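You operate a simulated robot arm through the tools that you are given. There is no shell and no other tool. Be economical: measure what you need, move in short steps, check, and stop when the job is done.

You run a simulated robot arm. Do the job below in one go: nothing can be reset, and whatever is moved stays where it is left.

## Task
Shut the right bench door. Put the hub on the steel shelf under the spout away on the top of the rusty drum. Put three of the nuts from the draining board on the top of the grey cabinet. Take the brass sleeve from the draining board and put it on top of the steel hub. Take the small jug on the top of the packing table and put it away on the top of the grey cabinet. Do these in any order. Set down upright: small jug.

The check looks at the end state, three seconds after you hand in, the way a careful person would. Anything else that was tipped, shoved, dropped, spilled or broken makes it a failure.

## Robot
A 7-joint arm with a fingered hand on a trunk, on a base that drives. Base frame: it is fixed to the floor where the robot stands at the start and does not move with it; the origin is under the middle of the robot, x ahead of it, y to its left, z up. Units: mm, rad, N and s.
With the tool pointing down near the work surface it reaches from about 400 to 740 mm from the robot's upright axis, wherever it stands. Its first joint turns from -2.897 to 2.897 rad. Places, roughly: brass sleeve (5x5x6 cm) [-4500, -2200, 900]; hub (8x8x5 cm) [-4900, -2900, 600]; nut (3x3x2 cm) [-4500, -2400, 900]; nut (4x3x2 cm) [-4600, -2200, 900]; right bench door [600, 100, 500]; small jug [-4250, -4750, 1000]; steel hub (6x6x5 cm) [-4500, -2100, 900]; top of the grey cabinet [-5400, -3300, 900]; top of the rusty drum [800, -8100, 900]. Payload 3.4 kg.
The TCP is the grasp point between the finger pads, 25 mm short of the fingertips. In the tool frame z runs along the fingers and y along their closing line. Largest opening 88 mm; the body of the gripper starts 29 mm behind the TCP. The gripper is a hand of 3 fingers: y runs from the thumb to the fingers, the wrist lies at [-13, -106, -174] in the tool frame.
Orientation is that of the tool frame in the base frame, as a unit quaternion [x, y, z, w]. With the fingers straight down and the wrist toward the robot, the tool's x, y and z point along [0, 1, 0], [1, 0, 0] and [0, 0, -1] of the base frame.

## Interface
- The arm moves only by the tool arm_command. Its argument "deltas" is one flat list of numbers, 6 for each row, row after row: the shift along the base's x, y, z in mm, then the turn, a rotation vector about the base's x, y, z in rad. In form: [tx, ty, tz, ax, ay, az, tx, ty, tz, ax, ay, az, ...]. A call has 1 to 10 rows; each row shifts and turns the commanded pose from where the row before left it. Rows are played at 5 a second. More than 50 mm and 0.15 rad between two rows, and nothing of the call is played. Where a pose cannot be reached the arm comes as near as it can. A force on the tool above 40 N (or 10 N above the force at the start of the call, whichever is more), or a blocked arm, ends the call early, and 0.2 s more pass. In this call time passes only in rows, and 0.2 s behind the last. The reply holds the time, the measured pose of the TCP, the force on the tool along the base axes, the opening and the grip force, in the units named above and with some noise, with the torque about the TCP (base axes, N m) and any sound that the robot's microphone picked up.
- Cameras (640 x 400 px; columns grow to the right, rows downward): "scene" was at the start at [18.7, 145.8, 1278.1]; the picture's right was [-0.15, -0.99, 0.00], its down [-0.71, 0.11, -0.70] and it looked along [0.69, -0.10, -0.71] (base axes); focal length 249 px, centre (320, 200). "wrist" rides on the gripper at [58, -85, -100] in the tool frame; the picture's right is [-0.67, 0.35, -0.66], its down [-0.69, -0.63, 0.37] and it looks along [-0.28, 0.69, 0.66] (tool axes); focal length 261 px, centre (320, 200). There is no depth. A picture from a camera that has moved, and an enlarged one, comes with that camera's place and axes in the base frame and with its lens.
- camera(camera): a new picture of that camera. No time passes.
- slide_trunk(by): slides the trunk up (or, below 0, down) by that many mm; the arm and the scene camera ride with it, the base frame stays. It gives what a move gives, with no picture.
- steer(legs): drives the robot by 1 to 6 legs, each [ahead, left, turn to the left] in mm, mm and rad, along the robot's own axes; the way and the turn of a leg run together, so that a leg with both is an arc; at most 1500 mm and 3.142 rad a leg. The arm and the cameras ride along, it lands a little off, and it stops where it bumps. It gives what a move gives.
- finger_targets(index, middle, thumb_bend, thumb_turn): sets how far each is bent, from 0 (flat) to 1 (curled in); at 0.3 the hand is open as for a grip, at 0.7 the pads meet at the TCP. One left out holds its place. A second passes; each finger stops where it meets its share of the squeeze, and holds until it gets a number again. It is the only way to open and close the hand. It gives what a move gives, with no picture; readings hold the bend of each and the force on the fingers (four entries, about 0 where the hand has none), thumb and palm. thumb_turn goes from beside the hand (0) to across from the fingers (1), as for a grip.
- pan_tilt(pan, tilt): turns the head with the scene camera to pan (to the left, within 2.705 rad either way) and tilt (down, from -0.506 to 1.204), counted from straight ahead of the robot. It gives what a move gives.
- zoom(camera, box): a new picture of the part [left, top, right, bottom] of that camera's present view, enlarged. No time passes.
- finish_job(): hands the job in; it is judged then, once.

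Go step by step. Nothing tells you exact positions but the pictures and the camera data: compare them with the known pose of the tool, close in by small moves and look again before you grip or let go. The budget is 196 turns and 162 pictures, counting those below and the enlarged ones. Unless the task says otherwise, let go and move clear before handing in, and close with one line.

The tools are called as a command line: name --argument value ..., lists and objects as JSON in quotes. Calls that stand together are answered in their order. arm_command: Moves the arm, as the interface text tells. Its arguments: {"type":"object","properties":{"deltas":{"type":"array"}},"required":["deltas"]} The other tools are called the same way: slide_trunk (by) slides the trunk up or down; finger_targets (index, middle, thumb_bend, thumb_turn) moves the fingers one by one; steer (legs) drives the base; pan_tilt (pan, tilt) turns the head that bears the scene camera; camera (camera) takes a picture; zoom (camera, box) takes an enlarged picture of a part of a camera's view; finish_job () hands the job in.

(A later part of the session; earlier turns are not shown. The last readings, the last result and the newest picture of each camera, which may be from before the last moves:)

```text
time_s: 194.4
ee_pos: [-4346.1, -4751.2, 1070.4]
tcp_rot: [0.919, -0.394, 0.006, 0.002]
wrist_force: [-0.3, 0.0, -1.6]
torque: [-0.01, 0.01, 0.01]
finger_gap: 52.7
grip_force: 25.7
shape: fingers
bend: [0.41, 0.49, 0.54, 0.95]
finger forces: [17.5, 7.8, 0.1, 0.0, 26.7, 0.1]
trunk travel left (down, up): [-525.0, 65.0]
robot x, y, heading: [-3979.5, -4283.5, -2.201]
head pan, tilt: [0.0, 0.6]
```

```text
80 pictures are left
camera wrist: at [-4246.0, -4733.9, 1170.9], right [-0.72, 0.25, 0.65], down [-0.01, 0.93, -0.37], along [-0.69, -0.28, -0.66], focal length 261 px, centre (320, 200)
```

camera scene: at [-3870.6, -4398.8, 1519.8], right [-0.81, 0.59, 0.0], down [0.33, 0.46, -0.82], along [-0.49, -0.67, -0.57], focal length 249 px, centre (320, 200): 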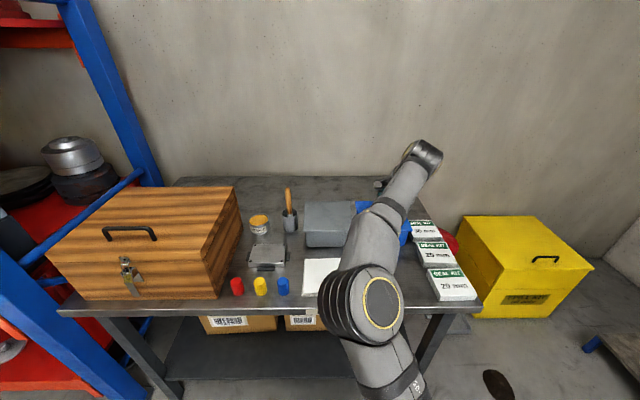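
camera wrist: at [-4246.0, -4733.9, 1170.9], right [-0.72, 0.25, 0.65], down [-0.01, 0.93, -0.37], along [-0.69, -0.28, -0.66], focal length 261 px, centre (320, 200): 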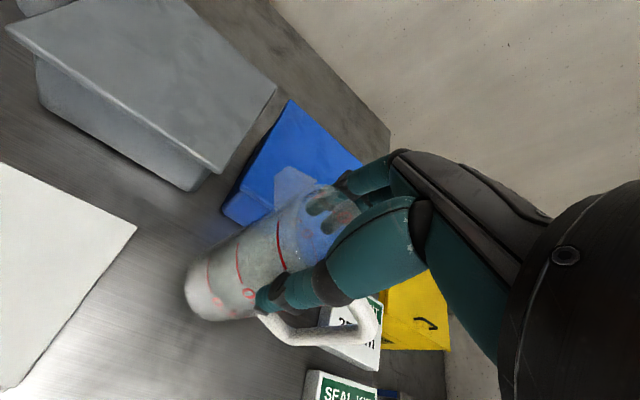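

The jug is held upright. I'll raise, back off, turn to the grey cabinet and approach its front, stopping short to look.

slide_trunk --by 60

steer --legs '[[-250, 0, 0], [0, 0, -1.0], [0, 0, -0.57], [780, 92, 0]]'

camera --camera "scene"

camera --camera "wrist"

```text
time_s: 195.4
ee_pos: [-4346.0, -4751.2, 1129.9]
tcp_rot: [0.919, -0.395, 0.006, 0.001]
wrist_force: [-0.7, 0.4, -0.6]
torque: [-0.02, -0.02, 0.01]
finger_gap: 52.5
grip_force: 26.5
shape: fingers
bend: [0.41, 0.49, 0.54, 0.95]
finger forces: [17.5, 7.8, 0.0, 0.0, 26.5, 0.1]
trunk travel left (down, up): [-585.0, 5.0]
robot x, y, heading: [-3978.1, -4281.8, -2.203]
head pan, tilt: [0.0, 0.6]
```

```text
time_s: 205.1
ee_pos: [-4967.8, -3315.4, 1128.7]
tcp_rot: [-0.361, 0.933, -0.002, -0.004]
wrist_force: [0.4, 0.4, -1.6]
torque: [-0.04, 0.01, -0.01]
finger_gap: 52.0
grip_force: 24.3
shape: fingers
bend: [0.41, 0.49, 0.54, 0.96]
finger forces: [16.0, 7.8, 0.1, 0.0, 25.0, 0.0]
trunk travel left (down, up): [-585.0, 5.0]
robot x, y, heading: [-4506.7, -3689.2, 2.489]
head pan, tilt: [0.0, 0.6]
```

```text
79 pictures are left
camera scene: at [-4625.3, -3800.3, 1579.7], right [0.61, 0.8, 0.0], down [0.45, -0.34, -0.82], along [-0.66, 0.5, -0.57], focal length 249 px, centre (320, 200)
```

scene: 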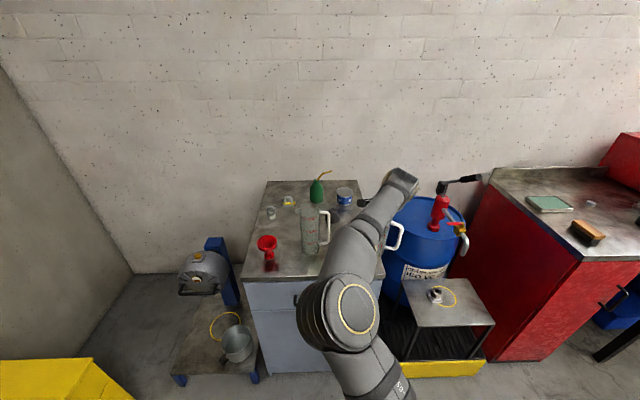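

```text
78 pictures are left
camera wrist: at [-4953.1, -3416.7, 1230.3], right [0.27, 0.71, 0.65], down [0.93, -0.01, -0.37], along [-0.26, 0.7, -0.66], focal length 261 px, centre (320, 200)
```

wrist: 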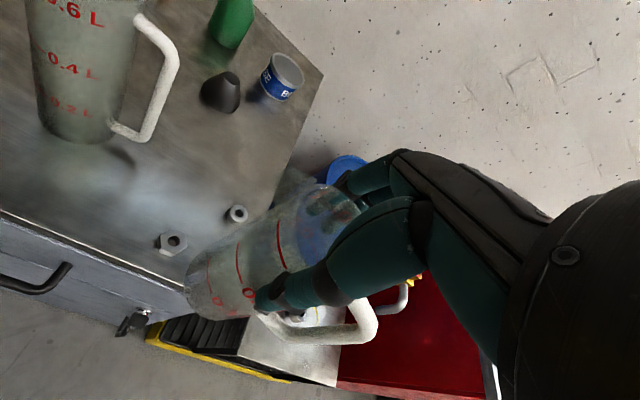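

Path looks clear. I'll go forward 180 mm so the jug is over the free area behind the nuts.

steer --legs '[[180, 0, 0]]'

camera --camera "wrist"

```text
time_s: 206.6
ee_pos: [-5112.2, -3205.5, 1128.9]
tcp_rot: [-0.362, 0.932, -0.003, -0.005]
wrist_force: [-0.7, -0.1, -0.9]
torque: [-0.03, -0.02, 0.01]
finger_gap: 52.3
grip_force: 23.6
shape: fingers
bend: [0.41, 0.49, 0.54, 0.96]
finger forces: [16.1, 7.8, 0.0, 0.0, 24.9, 0.1]
trunk travel left (down, up): [-585.0, 5.0]
robot x, y, heading: [-4650.2, -3581.5, 2.493]
head pan, tilt: [0.0, 0.6]
```

```text
77 pictures are left
camera wrist: at [-5097.5, -3306.9, 1230.0], right [0.26, 0.71, 0.65], down [0.93, -0.01, -0.37], along [-0.26, 0.7, -0.67], focal length 261 px, centre (320, 200)
```

wrist: 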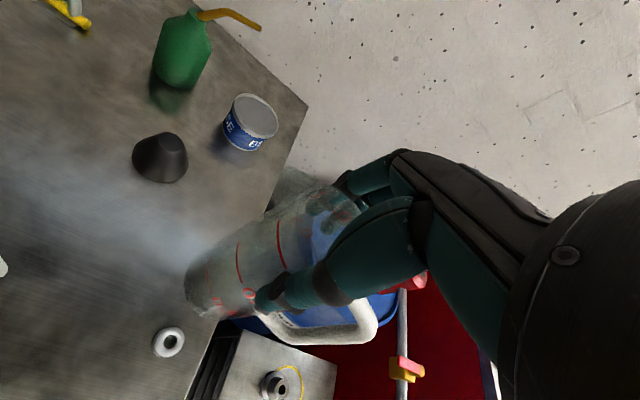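

arm_command --deltas '[-25.5, 5.5, 0, 0, 0, 0, -25.5, 5.5, 0, 0, 0, 0]'

slide_trunk --by -105

camera --camera "wrist"

camera --camera "scene"

```text
time_s: 207.2
ee_pos: [-5162.9, -3195.6, 1127.4]
tcp_rot: [-0.362, 0.932, -0.003, -0.005]
wrist_force: [0.2, -0.5, -0.6]
torque: [0.0, -0.01, 0.02]
finger_gap: 52.2
grip_force: 25.1
shape: fingers
bend: [0.41, 0.5, 0.54, 0.96]
finger forces: [16.0, 7.8, 0.0, 0.1, 24.7, 0.0]
trunk travel left (down, up): [-585.0, 5.0]
robot x, y, heading: [-4648.7, -3579.6, 2.491]
head pan, tilt: [0.0, 0.6]
```

```text
time_s: 208.6
ee_pos: [-5161.9, -3196.3, 1024.4]
tcp_rot: [-0.362, 0.932, -0.003, -0.006]
wrist_force: [0.1, 0.0, -1.0]
torque: [-0.01, 0.0, 0.0]
finger_gap: 52.4
grip_force: 24.4
shape: fingers
bend: [0.41, 0.5, 0.54, 0.96]
finger forces: [16.1, 7.8, 0.0, 0.0, 24.8, 0.1]
trunk travel left (down, up): [-480.0, 110.0]
robot x, y, heading: [-4648.9, -3581.3, 2.488]
head pan, tilt: [0.0, 0.6]
```

```text
76 pictures are left
camera wrist: at [-5148.4, -3296.8, 1125.2], right [0.27, 0.71, 0.65], down [0.93, -0.01, -0.37], along [-0.26, 0.7, -0.66], focal length 261 px, centre (320, 200)
```

wrist: 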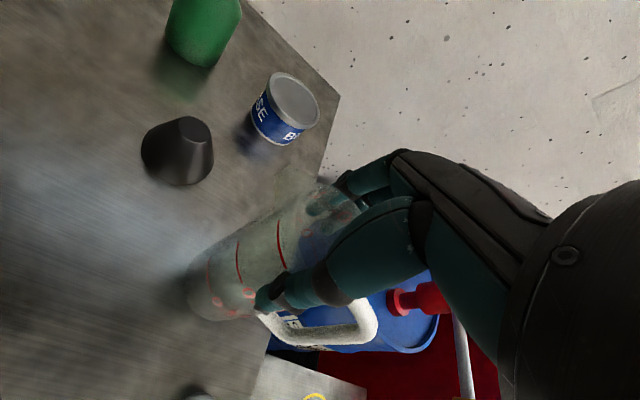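

```text
75 pictures are left
camera scene: at [-4768.7, -3691.0, 1474.7], right [0.61, 0.8, 0.0], down [0.45, -0.34, -0.83], along [-0.66, 0.5, -0.56], focal length 249 px, centre (320, 200)
```

scene: 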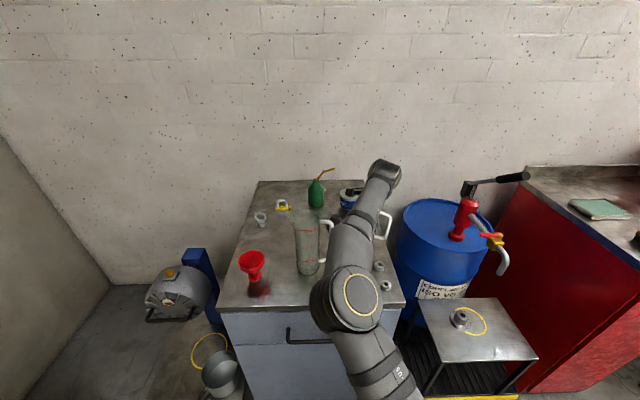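

Good clearance all around. Lower carefully until contact.

arm_command --deltas '[0, 0, -8, 0, 0, 0, 0, 0, -4, 0, 0, 0]'

arm_command --deltas '[0, 0, -2, 0, 0, 0, 0, 0, -2, 0, 0, 0]'

arm_command --deltas '[0, 0, -2, 0, 0, 0, 0, 0, -2, 0, 0, 0]'

zoom --camera "wrist" --box '[130, 180, 330, 380]'

```text
time_s: 209.2
ee_pos: [-5163.2, -3197.0, 1011.5]
tcp_rot: [-0.361, 0.933, -0.003, -0.005]
wrist_force: [-0.4, 0.1, -1.3]
torque: [-0.02, 0.01, 0.01]
finger_gap: 52.2
grip_force: 23.9
shape: fingers
bend: [0.41, 0.5, 0.54, 0.96]
finger forces: [16.0, 7.8, 0.1, 0.1, 24.8, 0.1]
trunk travel left (down, up): [-480.0, 110.0]
robot x, y, heading: [-4646.5, -3581.5, 2.489]
head pan, tilt: [0.0, 0.6]
```

```text
time_s: 209.8
ee_pos: [-5162.7, -3196.3, 1007.9]
tcp_rot: [-0.362, 0.932, -0.003, -0.005]
wrist_force: [0.0, 0.4, -1.5]
torque: [0.01, 0.0, -0.04]
finger_gap: 52.3
grip_force: 24.4
shape: fingers
bend: [0.41, 0.5, 0.54, 0.96]
finger forces: [16.0, 7.8, 0.1, 0.0, 24.8, 0.1]
trunk travel left (down, up): [-480.0, 110.0]
robot x, y, heading: [-4649.7, -3580.9, 2.493]
head pan, tilt: [0.0, 0.6]
```

```text
time_s: 210.4
ee_pos: [-5163.3, -3195.9, 1003.5]
tcp_rot: [-0.362, 0.932, -0.002, -0.006]
wrist_force: [1.2, -0.9, -1.9]
torque: [-0.02, 0.01, 0.01]
finger_gap: 52.2
grip_force: 24.3
shape: fingers
bend: [0.41, 0.5, 0.54, 0.96]
finger forces: [16.0, 7.8, 0.1, 0.0, 24.7, 0.0]
trunk travel left (down, up): [-480.0, 110.0]
robot x, y, heading: [-4649.6, -3582.4, 2.49]
head pan, tilt: [0.0, 0.6]
```

```text
2.00 times, centred on (230, 280) of wrist
camera zoom: at [-5148.6, -3296.8, 1104.9], right [0.27, 0.71, 0.65], down [0.93, -0.01, -0.37], along [-0.26, 0.7, -0.66], focal length 521 px, centre (500, 40)
```

zoom: 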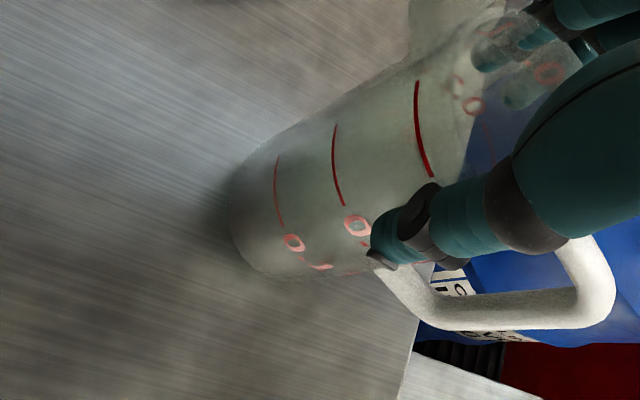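

arm_command --deltas '[0, 0, -2, 0, 0, 0, 0, 0, -2, 0, 0, 0]'

arm_command --deltas '[0, 0, -2, 0, 0, 0]'

arm_command --deltas '[0, 0, -2, 0, 0, 0]'

```text
time_s: 211.0
ee_pos: [-5163.3, -3196.3, 1000.7]
tcp_rot: [-0.361, 0.932, -0.003, -0.005]
wrist_force: [0.2, 0.4, -1.4]
torque: [-0.01, 0.0, 0.0]
finger_gap: 52.2
grip_force: 24.5
shape: fingers
bend: [0.41, 0.5, 0.54, 0.95]
finger forces: [15.8, 7.7, 0.0, 0.0, 24.6, 0.0]
trunk travel left (down, up): [-480.0, 110.0]
robot x, y, heading: [-4649.6, -3583.5, 2.49]
head pan, tilt: [0.0, 0.6]
```

```text
time_s: 211.4
ee_pos: [-5164.1, -3197.0, 997.3]
tcp_rot: [-0.362, 0.932, -0.003, -0.006]
wrist_force: [0.1, 0.0, -0.2]
torque: [0.0, -0.01, 0.01]
finger_gap: 52.0
grip_force: 24.5
shape: fingers
bend: [0.41, 0.5, 0.54, 0.95]
finger forces: [15.9, 7.8, 0.0, 0.0, 24.7, 0.1]
trunk travel left (down, up): [-480.0, 110.0]
robot x, y, heading: [-4652.6, -3582.5, 2.483]
head pan, tilt: [0.0, 0.6]
```

```text
time_s: 211.8
ee_pos: [-5163.6, -3196.6, 995.4]
tcp_rot: [-0.362, 0.932, -0.003, -0.005]
wrist_force: [0.4, 0.4, -0.9]
torque: [-0.02, 0.02, -0.03]
finger_gap: 52.3
grip_force: 24.1
shape: fingers
bend: [0.41, 0.5, 0.54, 0.95]
finger forces: [15.9, 7.9, 0.0, 0.0, 24.7, 0.1]
trunk travel left (down, up): [-480.0, 110.0]
robot x, y, heading: [-4650.0, -3581.6, 2.49]
head pan, tilt: [0.0, 0.6]
```

arm_command --deltas '[0, 0, -2, 0, 0, 0]'

arm_command --deltas '[0, 0, -2, 0, 0, 0]'

zoom --camera "scene" --box '[270, 180, 430, 310]'

zoom --camera "wrist" --box '[130, 180, 330, 380]'

```text
time_s: 212.2
ee_pos: [-5163.3, -3197.6, 994.3]
tcp_rot: [-0.362, 0.932, -0.003, -0.006]
wrist_force: [0.1, -0.1, -1.7]
torque: [0.0, 0.03, 0.01]
finger_gap: 52.4
grip_force: 24.3
shape: fingers
bend: [0.41, 0.5, 0.54, 0.95]
finger forces: [15.8, 7.7, 0.0, 0.0, 24.7, 0.0]
trunk travel left (down, up): [-480.0, 110.0]
robot x, y, heading: [-4646.9, -3581.2, 2.485]
head pan, tilt: [0.0, 0.6]
```

```text
time_s: 212.6
ee_pos: [-5163.9, -3197.0, 991.8]
tcp_rot: [-0.361, 0.932, -0.002, -0.005]
wrist_force: [-0.4, -0.5, 1.8]
torque: [0.03, 0.02, -0.05]
finger_gap: 52.0
grip_force: 24.1
shape: fingers
bend: [0.41, 0.5, 0.54, 0.95]
finger forces: [15.9, 7.9, 0.0, 0.0, 24.8, 0.0]
trunk travel left (down, up): [-480.0, 110.0]
robot x, y, heading: [-4648.2, -3581.3, 2.49]
head pan, tilt: [0.0, 0.6]
```

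```text
3.08 times, centred on (350, 245) of scene
camera zoom: at [-4768.6, -3691.2, 1474.8], right [0.61, 0.8, 0.0], down [0.45, -0.34, -0.83], along [-0.66, 0.5, -0.56], focal length 765 px, centre (228, 62)
```

zoom: 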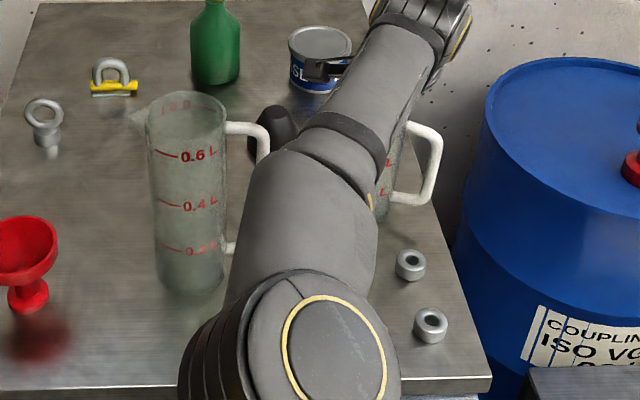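

```text
2.00 times, centred on (230, 280) of wrist
camera zoom: at [-5148.5, -3297.1, 1093.6], right [0.27, 0.71, 0.65], down [0.93, -0.01, -0.37], along [-0.26, 0.7, -0.66], focal length 521 px, centre (500, 40)
```

zoom: 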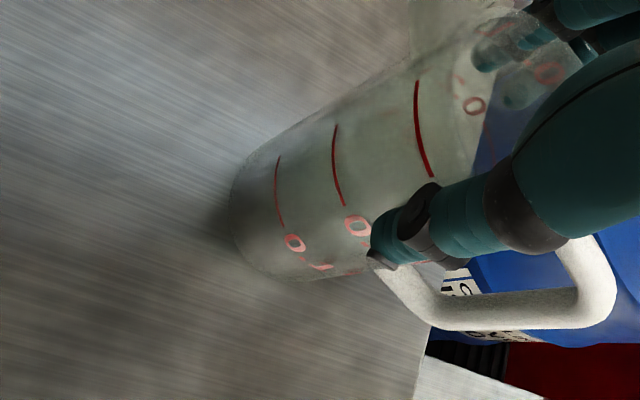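

Force is turning positive at z≈992; one more step to confirm contact.

arm_command --deltas '[0, 0, -1.5, 0, 0, 0]'

```text
time_s: 213.0
ee_pos: [-5163.1, -3196.1, 991.3]
tcp_rot: [-0.362, 0.932, -0.001, -0.007]
wrist_force: [-0.7, -1.2, 9.3]
torque: [0.01, 0.05, -0.04]
finger_gap: 52.3
grip_force: 24.5
shape: fingers
bend: [0.41, 0.5, 0.54, 0.95]
finger forces: [15.9, 7.8, 0.0, 0.1, 25.3, 0.0]
trunk travel left (down, up): [-480.0, 110.0]
robot x, y, heading: [-4647.8, -3578.5, 2.485]
head pan, tilt: [0.0, 0.6]
```

The jug is resting on the top. Release gently in two stages.

finger_targets --index 0.38 --middle 0.44 --thumb_bend 0.48

finger_targets --index 0.28 --middle 0.28 --thumb_bend 0.28

camera --camera "wrist"

```text
time_s: 214.0
ee_pos: [-5162.1, -3197.2, 989.8]
tcp_rot: [-0.361, 0.932, -0.003, -0.005]
wrist_force: [0.1, -0.8, 6.3]
torque: [0.06, 0.01, -0.01]
finger_gap: 63.2
grip_force: 4.6
shape: fingers
bend: [0.36, 0.43, 0.46, 0.97]
finger forces: [4.1, 1.1, 0.0, 0.0, 4.4, 0.0]
trunk travel left (down, up): [-480.0, 110.0]
robot x, y, heading: [-4650.2, -3580.3, 2.49]
head pan, tilt: [0.0, 0.6]
```

```text
time_s: 215.0
ee_pos: [-5165.1, -3196.5, 990.0]
tcp_rot: [-0.362, 0.932, -0.003, -0.004]
wrist_force: [0.4, -0.3, -0.2]
torque: [0.01, -0.01, 0.0]
finger_gap: 88.1
grip_force: 0.0
shape: fingers
bend: [0.28, 0.28, 0.28, 0.97]
finger forces: [0.0, 0.1, 0.0, 0.1, 0.0, 0.0]
trunk travel left (down, up): [-480.0, 110.0]
robot x, y, heading: [-4650.7, -3579.0, 2.489]
head pan, tilt: [0.0, 0.6]
```

```text
71 pictures are left
camera wrist: at [-5148.4, -3296.8, 1091.7], right [0.27, 0.71, 0.65], down [0.93, -0.01, -0.37], along [-0.26, 0.7, -0.66], focal length 261 px, centre (320, 200)
```

wrist: 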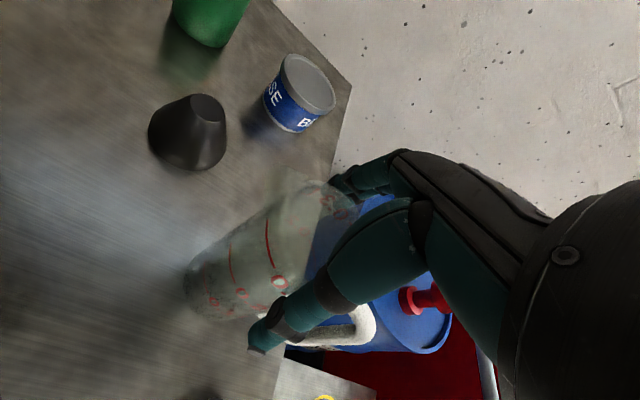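

Released. Rise straight up with the trunk and look.

slide_trunk --by 108

arm_command --deltas '[35, -25, 10, 0, 0, 0, 35, -25, 10, 0, 0, 0, 35, -25, 10, 0, 0, 0]'

camera --camera "wrist"

camera --camera "scene"

```text
time_s: 216.4
ee_pos: [-5164.5, -3195.8, 1097.1]
tcp_rot: [-0.362, 0.932, -0.002, -0.005]
wrist_force: [0.5, 0.6, -0.2]
torque: [-0.02, -0.02, 0.0]
finger_gap: 88.3
grip_force: 0.0
shape: fingers
bend: [0.28, 0.28, 0.28, 0.97]
finger forces: [0.0, 0.0, 0.1, 0.0, 0.0, 0.0]
trunk travel left (down, up): [-588.0, 2.0]
robot x, y, heading: [-4650.3, -3581.7, 2.492]
head pan, tilt: [0.0, 0.6]
```

```text
time_s: 217.2
ee_pos: [-5057.3, -3272.3, 1128.9]
tcp_rot: [-0.362, 0.932, -0.002, -0.006]
wrist_force: [0.1, -0.3, -0.4]
torque: [0.03, 0.02, 0.01]
finger_gap: 88.2
grip_force: 0.0
shape: fingers
bend: [0.28, 0.28, 0.28, 0.97]
finger forces: [0.0, 0.1, 0.0, 0.0, 0.1, 0.0]
trunk travel left (down, up): [-588.0, 2.0]
robot x, y, heading: [-4647.5, -3585.0, 2.489]
head pan, tilt: [0.0, 0.6]
```

```text
70 pictures are left
camera wrist: at [-5042.1, -3372.8, 1230.8], right [0.27, 0.71, 0.65], down [0.93, -0.01, -0.37], along [-0.26, 0.7, -0.66], focal length 261 px, centre (320, 200)
```

wrist: 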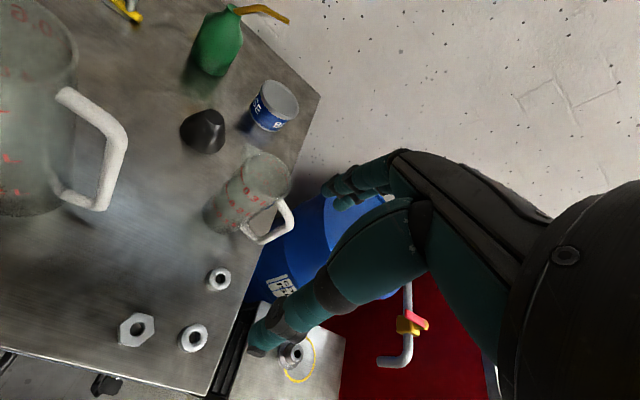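

```text
69 pictures are left
camera scene: at [-4768.3, -3691.6, 1582.7], right [0.61, 0.8, 0.0], down [0.45, -0.34, -0.83], along [-0.66, 0.5, -0.56], focal length 249 px, centre (320, 200)
```

scene: 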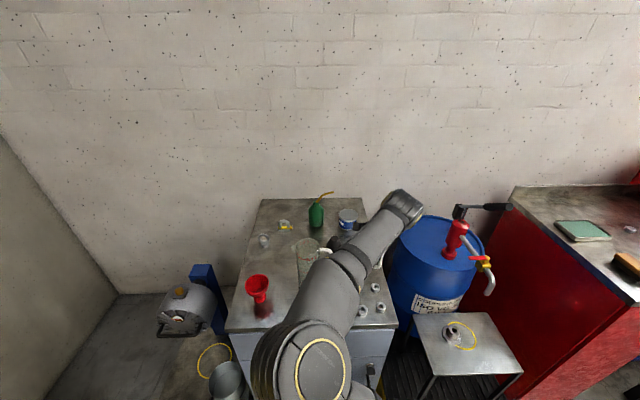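

The jug stands upright on the cabinet with the three nuts. Next, the hub on the steel shelf (≈(-4863,-2937), shelf ≈ 540), with the spout tip about 250 mm above it, so I'll come in low from the front-left. First retract the arm and shift right.

arm_command --deltas '[40, 17.5, 0, 0, 0, -0.045, 40, 17.5, 0, 0, 0, -0.045, 40, 17.5, 0, 0, 0, -0.045, 40, 17.5, 0, 0, 0, -0.045, 40, 17.5, 0, 0, 0, -0.045]'

steer --legs '[[0, -120, 0]]'

pan_tilt --pan -0.35 --tilt 0.85

camera --camera "scene"

camera --camera "wrist"

```text
time_s: 218.4
ee_pos: [-4857.0, -3182.6, 1128.9]
tcp_rot: [-0.254, 0.967, -0.002, -0.005]
wrist_force: [-0.3, -0.5, 0.2]
torque: [0.01, 0.03, 0.03]
finger_gap: 88.2
grip_force: 0.0
shape: fingers
bend: [0.28, 0.28, 0.28, 0.97]
finger forces: [0.0, 0.1, 0.0, 0.0, 0.0, 0.0]
trunk travel left (down, up): [-588.0, 2.0]
robot x, y, heading: [-4647.2, -3584.2, 2.494]
head pan, tilt: [0.0, 0.6]
```

```text
time_s: 219.6
ee_pos: [-4783.6, -3086.9, 1128.0]
tcp_rot: [-0.255, 0.967, -0.002, -0.006]
wrist_force: [-1.0, 0.3, 0.1]
torque: [0.0, 0.03, 0.01]
finger_gap: 88.4
grip_force: 0.0
shape: fingers
bend: [0.28, 0.28, 0.28, 0.97]
finger forces: [0.0, 0.0, 0.0, 0.1, 0.1, 0.0]
trunk travel left (down, up): [-588.0, 2.0]
robot x, y, heading: [-4575.1, -3486.2, 2.488]
head pan, tilt: [0.0, 0.6]
```

```text
time_s: 220.4
ee_pos: [-4783.9, -3088.1, 1129.3]
tcp_rot: [-0.255, 0.967, -0.002, -0.006]
wrist_force: [-0.3, -0.7, 0.8]
torque: [0.02, 0.03, 0.0]
finger_gap: 88.7
grip_force: 0.0
shape: fingers
bend: [0.28, 0.28, 0.28, 0.97]
finger forces: [0.1, 0.1, 0.0, 0.1, 0.1, 0.0]
trunk travel left (down, up): [-588.0, 2.0]
robot x, y, heading: [-4575.2, -3483.8, 2.492]
head pan, tilt: [-0.351, 0.85]
```

```text
68 pictures are left
camera scene: at [-4667.5, -3582.9, 1561.9], right [0.84, 0.54, 0.0], down [0.41, -0.63, -0.66], along [-0.36, 0.56, -0.75], focal length 249 px, centre (320, 200)
```

scene: 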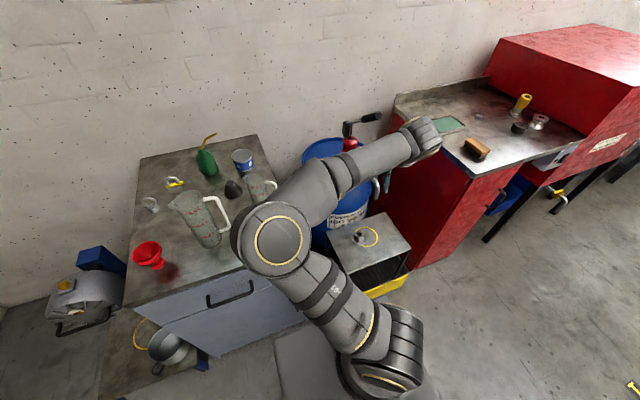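

```text
67 pictures are left
camera wrist: at [-4793.2, -3189.5, 1229.5], right [0.42, 0.64, 0.65], down [0.9, -0.21, -0.37], along [-0.1, 0.74, -0.66], focal length 261 px, centre (320, 200)
```

wrist: 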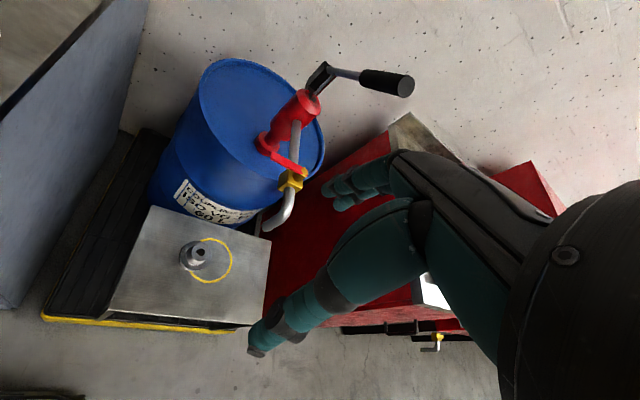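

The elbow currently hangs over the cabinet, so lowering here would be unsafe. I'll back off and shift right to stand squarely in front of the shelf.

steer --legs '[[-125, 0, 0], [0, -275, 0.02]]'

pan_tilt --pan 0.1 --tilt 0.85

camera --camera "scene"

```text
time_s: 223.2
ee_pos: [-4527.8, -2946.1, 1127.3]
tcp_rot: [-0.265, 0.964, -0.002, -0.006]
wrist_force: [0.5, 0.1, 0.5]
torque: [-0.04, -0.02, -0.03]
finger_gap: 88.5
grip_force: 0.0
shape: fingers
bend: [0.28, 0.28, 0.28, 0.97]
finger forces: [0.1, 0.0, 0.1, 0.0, 0.0, 0.1]
trunk travel left (down, up): [-588.0, 2.0]
robot x, y, heading: [-4309.5, -3340.2, 2.517]
head pan, tilt: [-0.351, 0.85]
```

```text
time_s: 224.2
ee_pos: [-4527.2, -2945.8, 1128.2]
tcp_rot: [-0.263, 0.965, -0.002, -0.005]
wrist_force: [-0.5, 0.6, 0.2]
torque: [-0.01, -0.02, 0.0]
finger_gap: 88.2
grip_force: 0.1
shape: fingers
bend: [0.28, 0.28, 0.28, 0.97]
finger forces: [0.0, 0.1, 0.0, 0.0, 0.1, 0.0]
trunk travel left (down, up): [-588.0, 2.0]
robot x, y, heading: [-4311.8, -3340.3, 2.513]
head pan, tilt: [0.099, 0.85]
```

```text
66 pictures are left
camera scene: at [-4424.0, -3464.1, 1561.8], right [0.51, 0.86, 0.0], down [0.65, -0.38, -0.66], along [-0.57, 0.33, -0.75], focal length 249 px, centre (320, 200)
```

scene: 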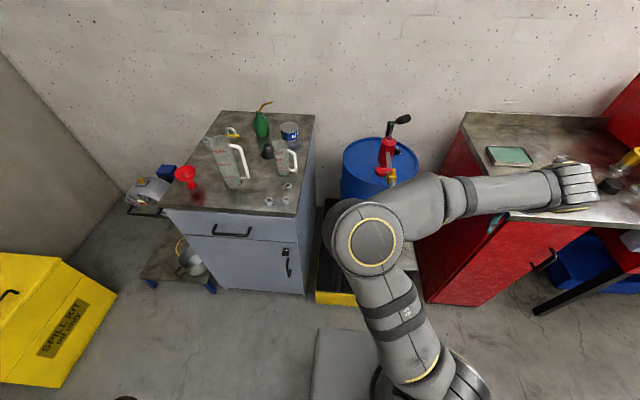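

Now bring the hand in front of the shelf, wrist toward the robot, then lower the trunk.

arm_command --deltas '[-36, -23, 0, 0, 0, 0.082, -36, -23, 0, 0, 0, 0.082, -36, -23, 0, 0, 0, 0.082, -36, -23, 0, 0, 0, 0.082, -35, -22, 0, 0, 0, 0.082]'

slide_trunk --by -300

camera --camera "scene"

camera --camera "wrist"

```text
time_s: 225.3
ee_pos: [-4707.4, -3060.5, 1129.5]
tcp_rot: [-0.455, 0.89, -0.003, -0.005]
wrist_force: [0.7, 0.2, -0.3]
torque: [0.03, 0.01, -0.02]
finger_gap: 88.4
grip_force: 0.0
shape: fingers
bend: [0.28, 0.28, 0.28, 0.97]
finger forces: [0.1, 0.0, 0.0, 0.0, 0.0, 0.1]
trunk travel left (down, up): [-588.0, 2.0]
robot x, y, heading: [-4310.5, -3339.3, 2.511]
head pan, tilt: [0.099, 0.85]
```

```text
time_s: 228.3
ee_pos: [-4705.9, -3060.6, 828.9]
tcp_rot: [-0.454, 0.891, -0.004, -0.005]
wrist_force: [0.0, 0.1, -0.5]
torque: [-0.02, 0.04, -0.03]
finger_gap: 88.3
grip_force: 0.1
shape: fingers
bend: [0.28, 0.28, 0.28, 0.97]
finger forces: [0.0, 0.0, 0.0, 0.0, 0.0, 0.0]
trunk travel left (down, up): [-288.0, 302.0]
robot x, y, heading: [-4307.3, -3344.4, 2.508]
head pan, tilt: [0.099, 0.85]
```

```text
65 pictures are left
camera scene: at [-4424.0, -3464.2, 1261.9], right [0.51, 0.86, 0.0], down [0.65, -0.38, -0.66], along [-0.57, 0.33, -0.75], focal length 249 px, centre (320, 200)
```

scene: 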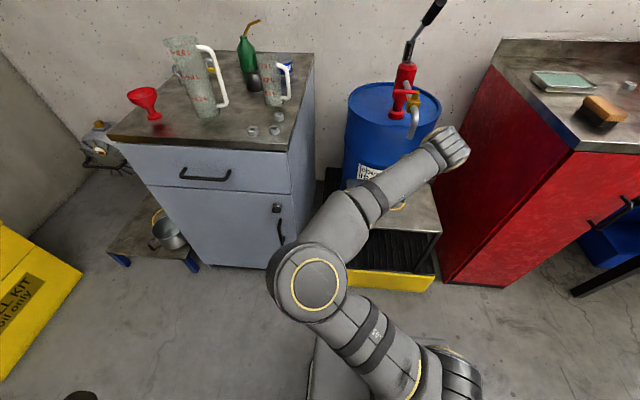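

```text
64 pictures are left
camera wrist: at [-4671.2, -3155.4, 929.6], right [0.11, 0.75, 0.65], down [0.91, 0.18, -0.37], along [-0.4, 0.63, -0.66], focal length 261 px, centre (320, 200)
```

wrist: 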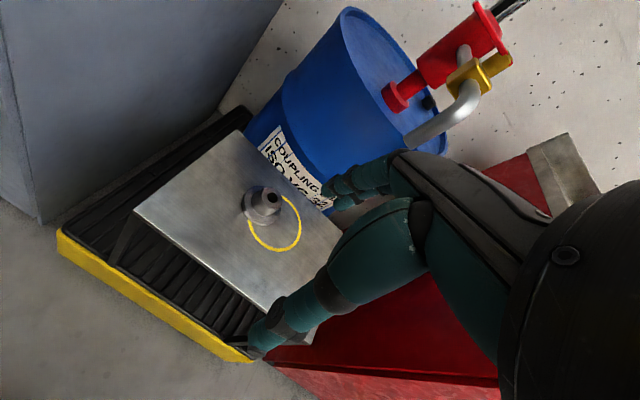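

The view is clear; lower more and view the hub from lower.

slide_trunk --by -165

camera --camera "wrist"

camera --camera "scene"

```text
time_s: 230.2
ee_pos: [-4706.7, -3060.0, 664.6]
tcp_rot: [-0.456, 0.89, -0.003, -0.005]
wrist_force: [-0.8, 0.4, -1.2]
torque: [0.0, 0.05, -0.01]
finger_gap: 88.5
grip_force: 0.1
shape: fingers
bend: [0.28, 0.28, 0.28, 0.97]
finger forces: [0.0, 0.0, 0.0, 0.0, 0.0, 0.0]
trunk travel left (down, up): [-123.0, 467.0]
robot x, y, heading: [-4310.7, -3340.2, 2.512]
head pan, tilt: [0.099, 0.85]
```

```text
63 pictures are left
camera wrist: at [-4671.2, -3155.4, 764.6], right [0.11, 0.75, 0.65], down [0.91, 0.18, -0.37], along [-0.4, 0.63, -0.66], focal length 261 px, centre (320, 200)
```

wrist: 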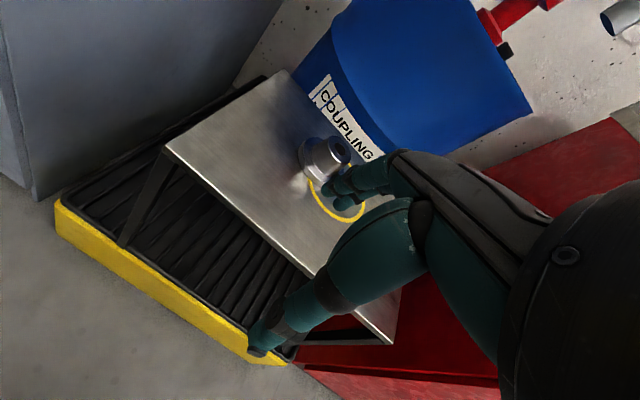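

```text
62 pictures are left
camera scene: at [-4424.0, -3464.2, 1096.9], right [0.51, 0.86, 0.0], down [0.65, -0.38, -0.66], along [-0.57, 0.33, -0.75], focal length 249 px, centre (320, 200)
```

scene: 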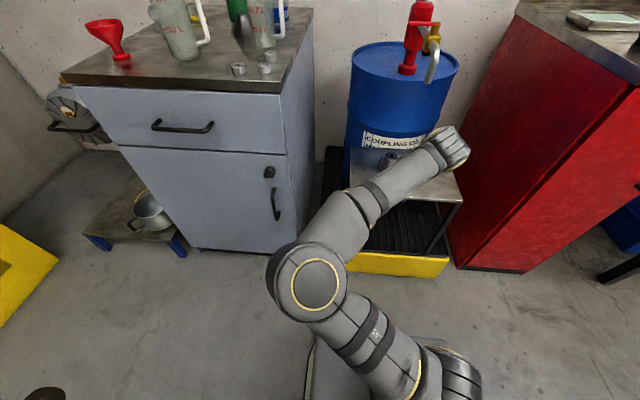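

zoom --camera "wrist" --box '[250, 90, 410, 240]'

```text
2.67 times, centred on (330, 165) of wrist
camera zoom: at [-4671.2, -3155.4, 764.6], right [0.11, 0.75, 0.65], down [0.91, 0.18, -0.37], along [-0.4, 0.63, -0.66], focal length 695 px, centre (293, 293)
```

zoom: 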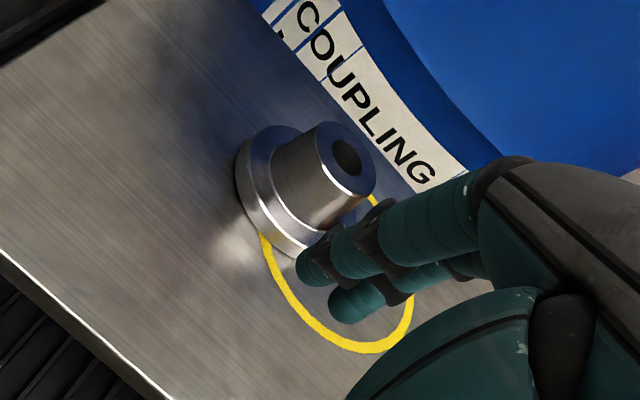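

Hub top is near z 580 at (-4866,-2934), spout tip at about (-4841,-2903,826). I'll lower 40 more, then slide in horizontally beneath the spout.

slide_trunk --by -38

arm_command --deltas '[-31.8, 25.2, 0, 0, 0, 0, -31.8, 25.2, 0, 0, 0, 0, -31.8, 25.2, 0, 0, 0, 0]'

camera --camera "wrist"

camera --camera "scene"

```text
time_s: 231.1
ee_pos: [-4705.8, -3061.2, 624.7]
tcp_rot: [-0.456, 0.89, -0.003, -0.005]
wrist_force: [0.1, 0.2, 0.3]
torque: [0.0, 0.0, 0.04]
finger_gap: 88.3
grip_force: 0.1
shape: fingers
bend: [0.28, 0.28, 0.28, 0.97]
finger forces: [0.1, 0.0, 0.1, 0.1, 0.0, 0.0]
trunk travel left (down, up): [-85.0, 505.0]
robot x, y, heading: [-4312.9, -3338.7, 2.51]
head pan, tilt: [0.099, 0.85]
```

```text
time_s: 231.8
ee_pos: [-4802.4, -2984.7, 624.9]
tcp_rot: [-0.456, 0.89, -0.003, -0.005]
wrist_force: [0.2, -0.2, -0.8]
torque: [0.01, 0.01, -0.01]
finger_gap: 88.5
grip_force: 0.1
shape: fingers
bend: [0.28, 0.28, 0.28, 0.97]
finger forces: [0.1, 0.0, 0.1, 0.0, 0.1, 0.0]
trunk travel left (down, up): [-85.0, 505.0]
robot x, y, heading: [-4311.0, -3340.1, 2.514]
head pan, tilt: [0.099, 0.85]
```

```text
60 pictures are left
camera wrist: at [-4767.3, -3079.8, 726.1], right [0.11, 0.75, 0.65], down [0.91, 0.18, -0.37], along [-0.4, 0.63, -0.66], focal length 261 px, centre (320, 200)
```

wrist: 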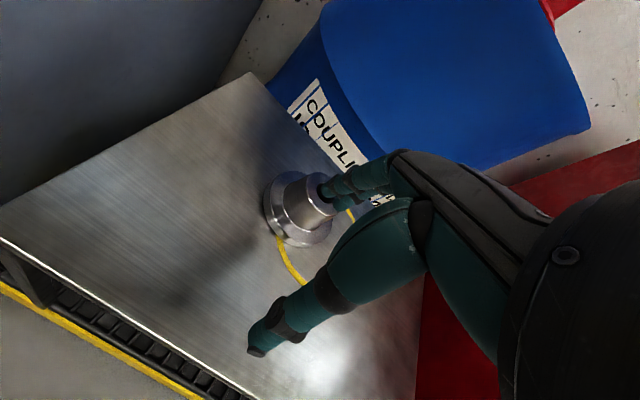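

```text
59 pictures are left
camera scene: at [-4423.9, -3464.4, 1058.8], right [0.51, 0.86, 0.0], down [0.65, -0.38, -0.66], along [-0.57, 0.33, -0.75], focal length 249 px, centre (320, 200)
```

scene: 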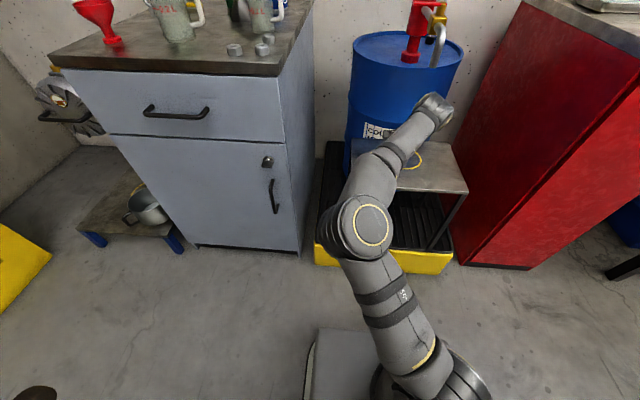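

Hub top confirmed at ~575; fingertips clear it. Move in over the hub.

arm_command --deltas '[-21, 17, 8, 0, 0, 0, -21, 17, 0, 0, 0, 0, -22, 17, 0, 0, 0, 0]'

camera --camera "wrist"

zoom --camera "scene" --box '[340, 0, 500, 200]'

```text
time_s: 232.7
ee_pos: [-4865.4, -2932.5, 632.7]
tcp_rot: [-0.455, 0.891, -0.003, -0.006]
wrist_force: [-0.3, 0.0, 0.6]
torque: [0.02, -0.04, 0.01]
finger_gap: 88.1
grip_force: 0.0
shape: fingers
bend: [0.28, 0.28, 0.28, 0.97]
finger forces: [0.1, 0.0, 0.0, 0.0, 0.1, 0.0]
trunk travel left (down, up): [-85.0, 505.0]
robot x, y, heading: [-4312.5, -3345.9, 2.508]
head pan, tilt: [0.099, 0.85]
```

```text
58 pictures are left
camera wrist: at [-4830.7, -3028.1, 734.6], right [0.11, 0.75, 0.65], down [0.91, 0.18, -0.37], along [-0.4, 0.63, -0.66], focal length 261 px, centre (320, 200)
```

wrist: 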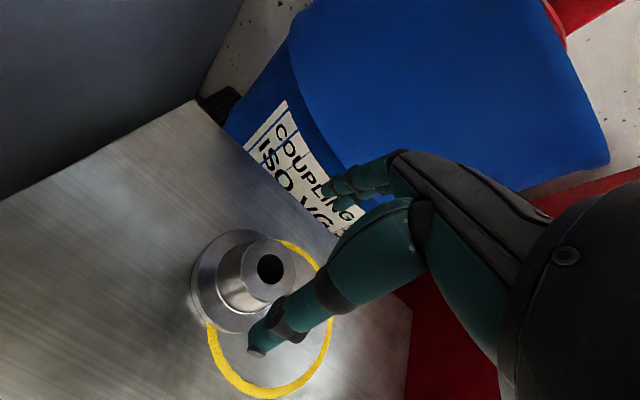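

```text
2.00 times, centred on (420, 100) of scene
camera zoom: at [-4424.0, -3464.4, 1058.8], right [0.51, 0.86, 0.0], down [0.65, -0.38, -0.66], along [-0.57, 0.33, -0.75], focal length 497 px, centre (120, 400)
```

zoom: 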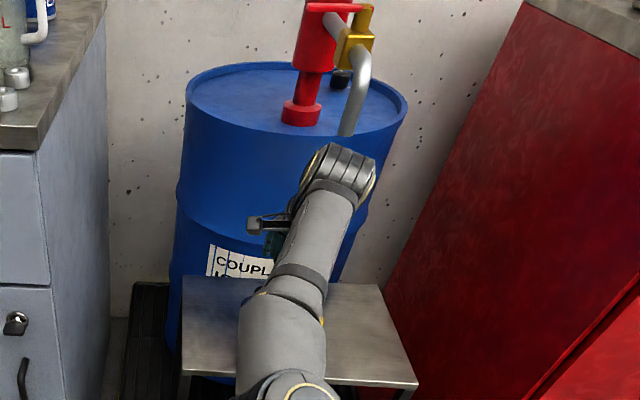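

The hub is exactly under the TCP. Descend and grip its boss.

arm_command --deltas '[1, 0, -20, 0, 0, 0, 0, 0, -20, 0, 0, 0, 0, 0, -13, 0, 0, 0]'

camera --camera "wrist"

```text
time_s: 233.4
ee_pos: [-4864.3, -2932.5, 580.4]
tcp_rot: [-0.455, 0.891, -0.002, -0.004]
wrist_force: [-0.1, -0.3, -1.1]
torque: [-0.01, -0.02, -0.01]
finger_gap: 88.1
grip_force: 0.0
shape: fingers
bend: [0.28, 0.28, 0.28, 0.97]
finger forces: [0.0, 0.0, 0.1, 0.0, 0.0, 0.1]
trunk travel left (down, up): [-85.0, 505.0]
robot x, y, heading: [-4308.8, -3341.0, 2.513]
head pan, tilt: [0.099, 0.85]
```

```text
56 pictures are left
camera wrist: at [-4829.4, -3028.7, 681.5], right [0.11, 0.75, 0.65], down [0.91, 0.18, -0.37], along [-0.4, 0.63, -0.66], focal length 261 px, centre (320, 200)
```

wrist: 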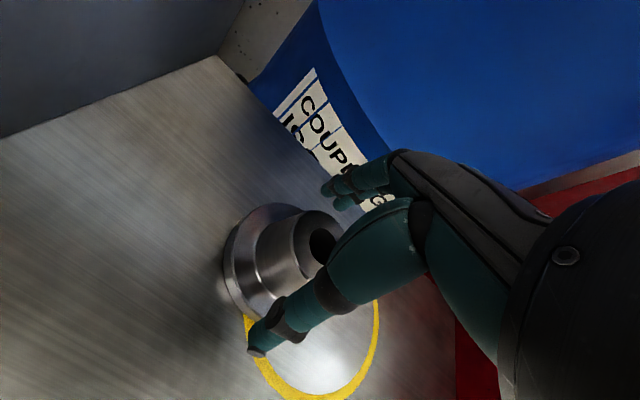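

arm_command --deltas '[0, 0, -5, 0, 0, 0]'

finger_targets --index 0.72 --middle 0.72 --thumb_bend 0.72

camera --camera "wrist"

```text
time_s: 233.8
ee_pos: [-4864.5, -2932.9, 575.5]
tcp_rot: [-0.455, 0.89, -0.004, -0.005]
wrist_force: [0.7, 0.5, 0.0]
torque: [-0.01, 0.01, 0.0]
finger_gap: 88.4
grip_force: 0.1
shape: fingers
bend: [0.28, 0.28, 0.28, 0.97]
finger forces: [0.0, 0.1, 0.0, 0.0, 0.0, 0.0]
trunk travel left (down, up): [-85.0, 505.0]
robot x, y, heading: [-4312.0, -3340.5, 2.515]
head pan, tilt: [0.099, 0.85]
```

```text
time_s: 234.8
ee_pos: [-4863.7, -2933.6, 577.5]
tcp_rot: [-0.454, 0.891, 0.0, -0.006]
wrist_force: [-3.8, 4.3, 27.3]
torque: [0.08, -0.04, 0.0]
finger_gap: 44.0
grip_force: 36.1
shape: fingers
bend: [0.5, 0.49, 0.54, 0.97]
finger forces: [12.1, 26.3, 0.1, 0.0, 34.1, 0.0]
trunk travel left (down, up): [-85.0, 505.0]
robot x, y, heading: [-4309.2, -3339.5, 2.511]
head pan, tilt: [0.099, 0.85]
```

```text
55 pictures are left
camera wrist: at [-4828.3, -3029.0, 679.3], right [0.12, 0.75, 0.65], down [0.91, 0.18, -0.38], along [-0.4, 0.63, -0.66], focal length 261 px, centre (320, 200)
```

wrist: 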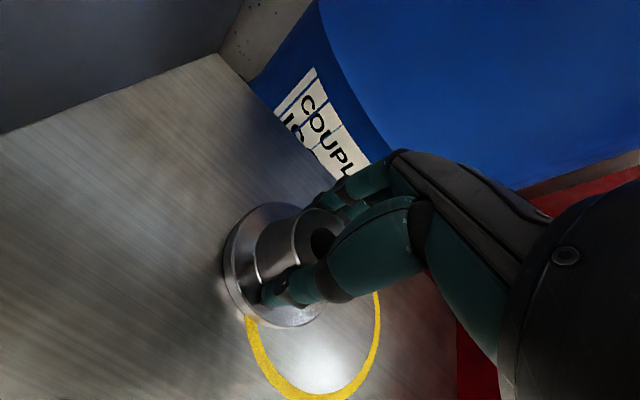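

Gripped firmly. Lift 55 mm, check, then back out from beneath the spout.

arm_command --deltas '[0, 0, 6, 0, 0, 0, 0, 0, 15, 0, 0, 0, 0, 0, 20, 0, 0, 0, 0, 0, 14, 0, 0, 0]'

camera --camera "wrist"

```text
time_s: 235.8
ee_pos: [-4864.7, -2934.0, 629.3]
tcp_rot: [-0.456, 0.89, -0.004, -0.004]
wrist_force: [0.3, 0.3, -6.3]
torque: [0.0, 0.02, -0.03]
finger_gap: 32.8
grip_force: 13.1
shape: fingers
bend: [0.54, 0.55, 0.57, 0.96]
finger forces: [8.2, 4.8, 0.1, 0.0, 13.4, 0.0]
trunk travel left (down, up): [-85.0, 505.0]
robot x, y, heading: [-4310.5, -3340.2, 2.508]
head pan, tilt: [0.099, 0.85]
```

```text
54 pictures are left
camera wrist: at [-4829.5, -3029.1, 730.5], right [0.11, 0.75, 0.65], down [0.91, 0.18, -0.37], along [-0.4, 0.63, -0.67], focal length 261 px, centre (320, 200)
```

wrist: 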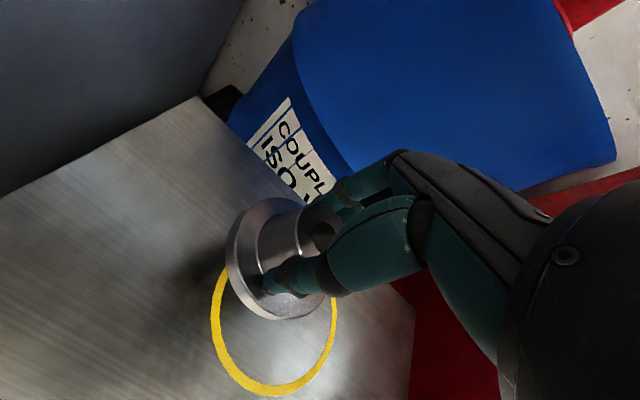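

Held; I'll tighten the squeeze a bit here before moving.

finger_targets --index 0.85 --middle 0.85 --thumb_bend 0.85

zoom --camera "wrist" --box '[200, 160, 400, 340]'

```text
time_s: 236.8
ee_pos: [-4864.9, -2934.4, 630.4]
tcp_rot: [-0.456, 0.89, -0.003, -0.005]
wrist_force: [-0.4, -0.2, -5.6]
torque: [0.03, 0.0, 0.0]
finger_gap: 32.0
grip_force: 15.6
shape: fingers
bend: [0.55, 0.6, 0.56, 0.95]
finger forces: [9.4, 6.5, 0.1, 0.0, 15.4, 0.0]
trunk travel left (down, up): [-85.0, 505.0]
robot x, y, heading: [-4313.7, -3341.8, 2.513]
head pan, tilt: [0.099, 0.85]
```

```text
2.22 times, centred on (300, 250) of wrist
camera zoom: at [-4829.5, -3029.0, 730.8], right [0.11, 0.75, 0.65], down [0.91, 0.18, -0.37], along [-0.4, 0.63, -0.67], focal length 579 px, centre (364, 89)
```

zoom: 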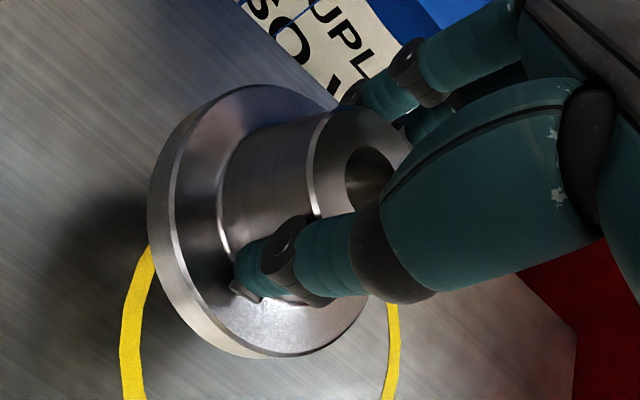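

Solid grip with the fingertips down at the flange. Back out, then raise.

arm_command --deltas '[32, -24, 2, 0, 0, 0, 32, -24, 0, 0, 0, 0, 32, -24, 0, 0, 0, 0, 32, -24, 0, 0, 0, 0, 32, -24, 0, 0, 0, 0]'

steer --legs '[[-200, 0, 0]]'

slide_trunk --by 400

camera --camera "scene"

```text
time_s: 238.1
ee_pos: [-4705.6, -3054.6, 632.3]
tcp_rot: [-0.456, 0.89, -0.004, -0.005]
wrist_force: [-0.1, 0.2, -5.9]
torque: [0.01, -0.03, 0.03]
finger_gap: 31.7
grip_force: 15.4
shape: fingers
bend: [0.56, 0.6, 0.56, 0.95]
finger forces: [9.5, 6.6, 0.1, 0.0, 15.2, 0.0]
trunk travel left (down, up): [-85.0, 505.0]
robot x, y, heading: [-4310.0, -3341.8, 2.509]
head pan, tilt: [0.099, 0.85]
```

```text
time_s: 239.7
ee_pos: [-4543.1, -3172.3, 630.2]
tcp_rot: [-0.456, 0.89, -0.004, -0.005]
wrist_force: [0.0, -0.8, -6.2]
torque: [0.0, 0.02, -0.01]
finger_gap: 31.8
grip_force: 15.8
shape: fingers
bend: [0.56, 0.6, 0.56, 0.95]
finger forces: [9.5, 6.7, 0.0, 0.0, 15.1, 0.0]
trunk travel left (down, up): [-85.0, 505.0]
robot x, y, heading: [-4152.0, -3459.2, 2.514]
head pan, tilt: [0.099, 0.85]
```

```text
time_s: 243.5
ee_pos: [-4543.1, -3173.6, 1032.3]
tcp_rot: [-0.455, 0.89, -0.005, -0.004]
wrist_force: [-0.4, 0.1, -6.6]
torque: [0.03, -0.01, -0.02]
finger_gap: 31.6
grip_force: 16.0
shape: fingers
bend: [0.56, 0.6, 0.56, 0.95]
finger forces: [9.6, 6.8, 0.0, 0.0, 15.2, 0.1]
trunk travel left (down, up): [-485.0, 105.0]
robot x, y, heading: [-4146.6, -3455.9, 2.511]
head pan, tilt: [0.099, 0.85]
```

```text
52 pictures are left
camera scene: at [-4261.5, -3582.6, 1458.8], right [0.51, 0.86, 0.0], down [0.65, -0.38, -0.66], along [-0.57, 0.33, -0.75], focal length 249 px, centre (320, 200)
```

scene: 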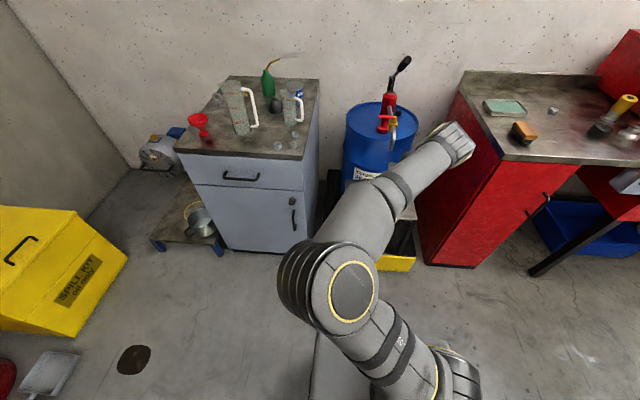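

The hub is secured. I'll turn around and drive toward the rusty drum along the corridor in front of the racks, stopping to look.

steer --legs '[[0, 0, -3.096], [561, -401, 0], [1069, 157, 0]]'

pan_tilt --pan 0.0 --tilt 0.25

camera --camera "scene"

```text
time_s: 259.6
ee_pos: [-2527.8, -4828.9, 1031.4]
tcp_rot: [0.88, 0.476, 0.005, -0.004]
wrist_force: [0.4, -0.2, -6.3]
torque: [-0.04, -0.03, 0.0]
finger_gap: 31.0
grip_force: 14.7
shape: fingers
bend: [0.56, 0.61, 0.57, 0.95]
finger forces: [9.0, 6.2, 0.0, 0.0, 14.1, 0.1]
trunk travel left (down, up): [-485.0, 105.0]
robot x, y, heading: [-2933.2, -4557.8, -0.583]
head pan, tilt: [0.099, 0.85]
```

```text
time_s: 260.6
ee_pos: [-2527.5, -4828.5, 1032.4]
tcp_rot: [0.88, 0.476, 0.005, -0.003]
wrist_force: [-0.6, -0.2, -6.2]
torque: [0.03, 0.0, 0.0]
finger_gap: 31.4
grip_force: 14.3
shape: fingers
bend: [0.56, 0.61, 0.57, 0.95]
finger forces: [9.0, 6.3, 0.0, 0.0, 14.0, 0.1]
trunk travel left (down, up): [-485.0, 105.0]
robot x, y, heading: [-2932.9, -4558.9, -0.587]
head pan, tilt: [0.0, 0.25]
```

```text
51 pictures are left
camera scene: at [-2820.6, -4448.5, 1511.8], right [-0.55, -0.83, 0.0], down [-0.21, 0.14, -0.97], along [0.81, -0.53, -0.25], focal length 249 px, centre (320, 200)
```

scene: 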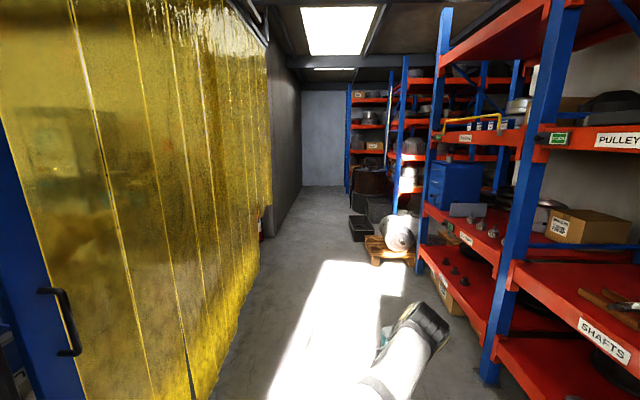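

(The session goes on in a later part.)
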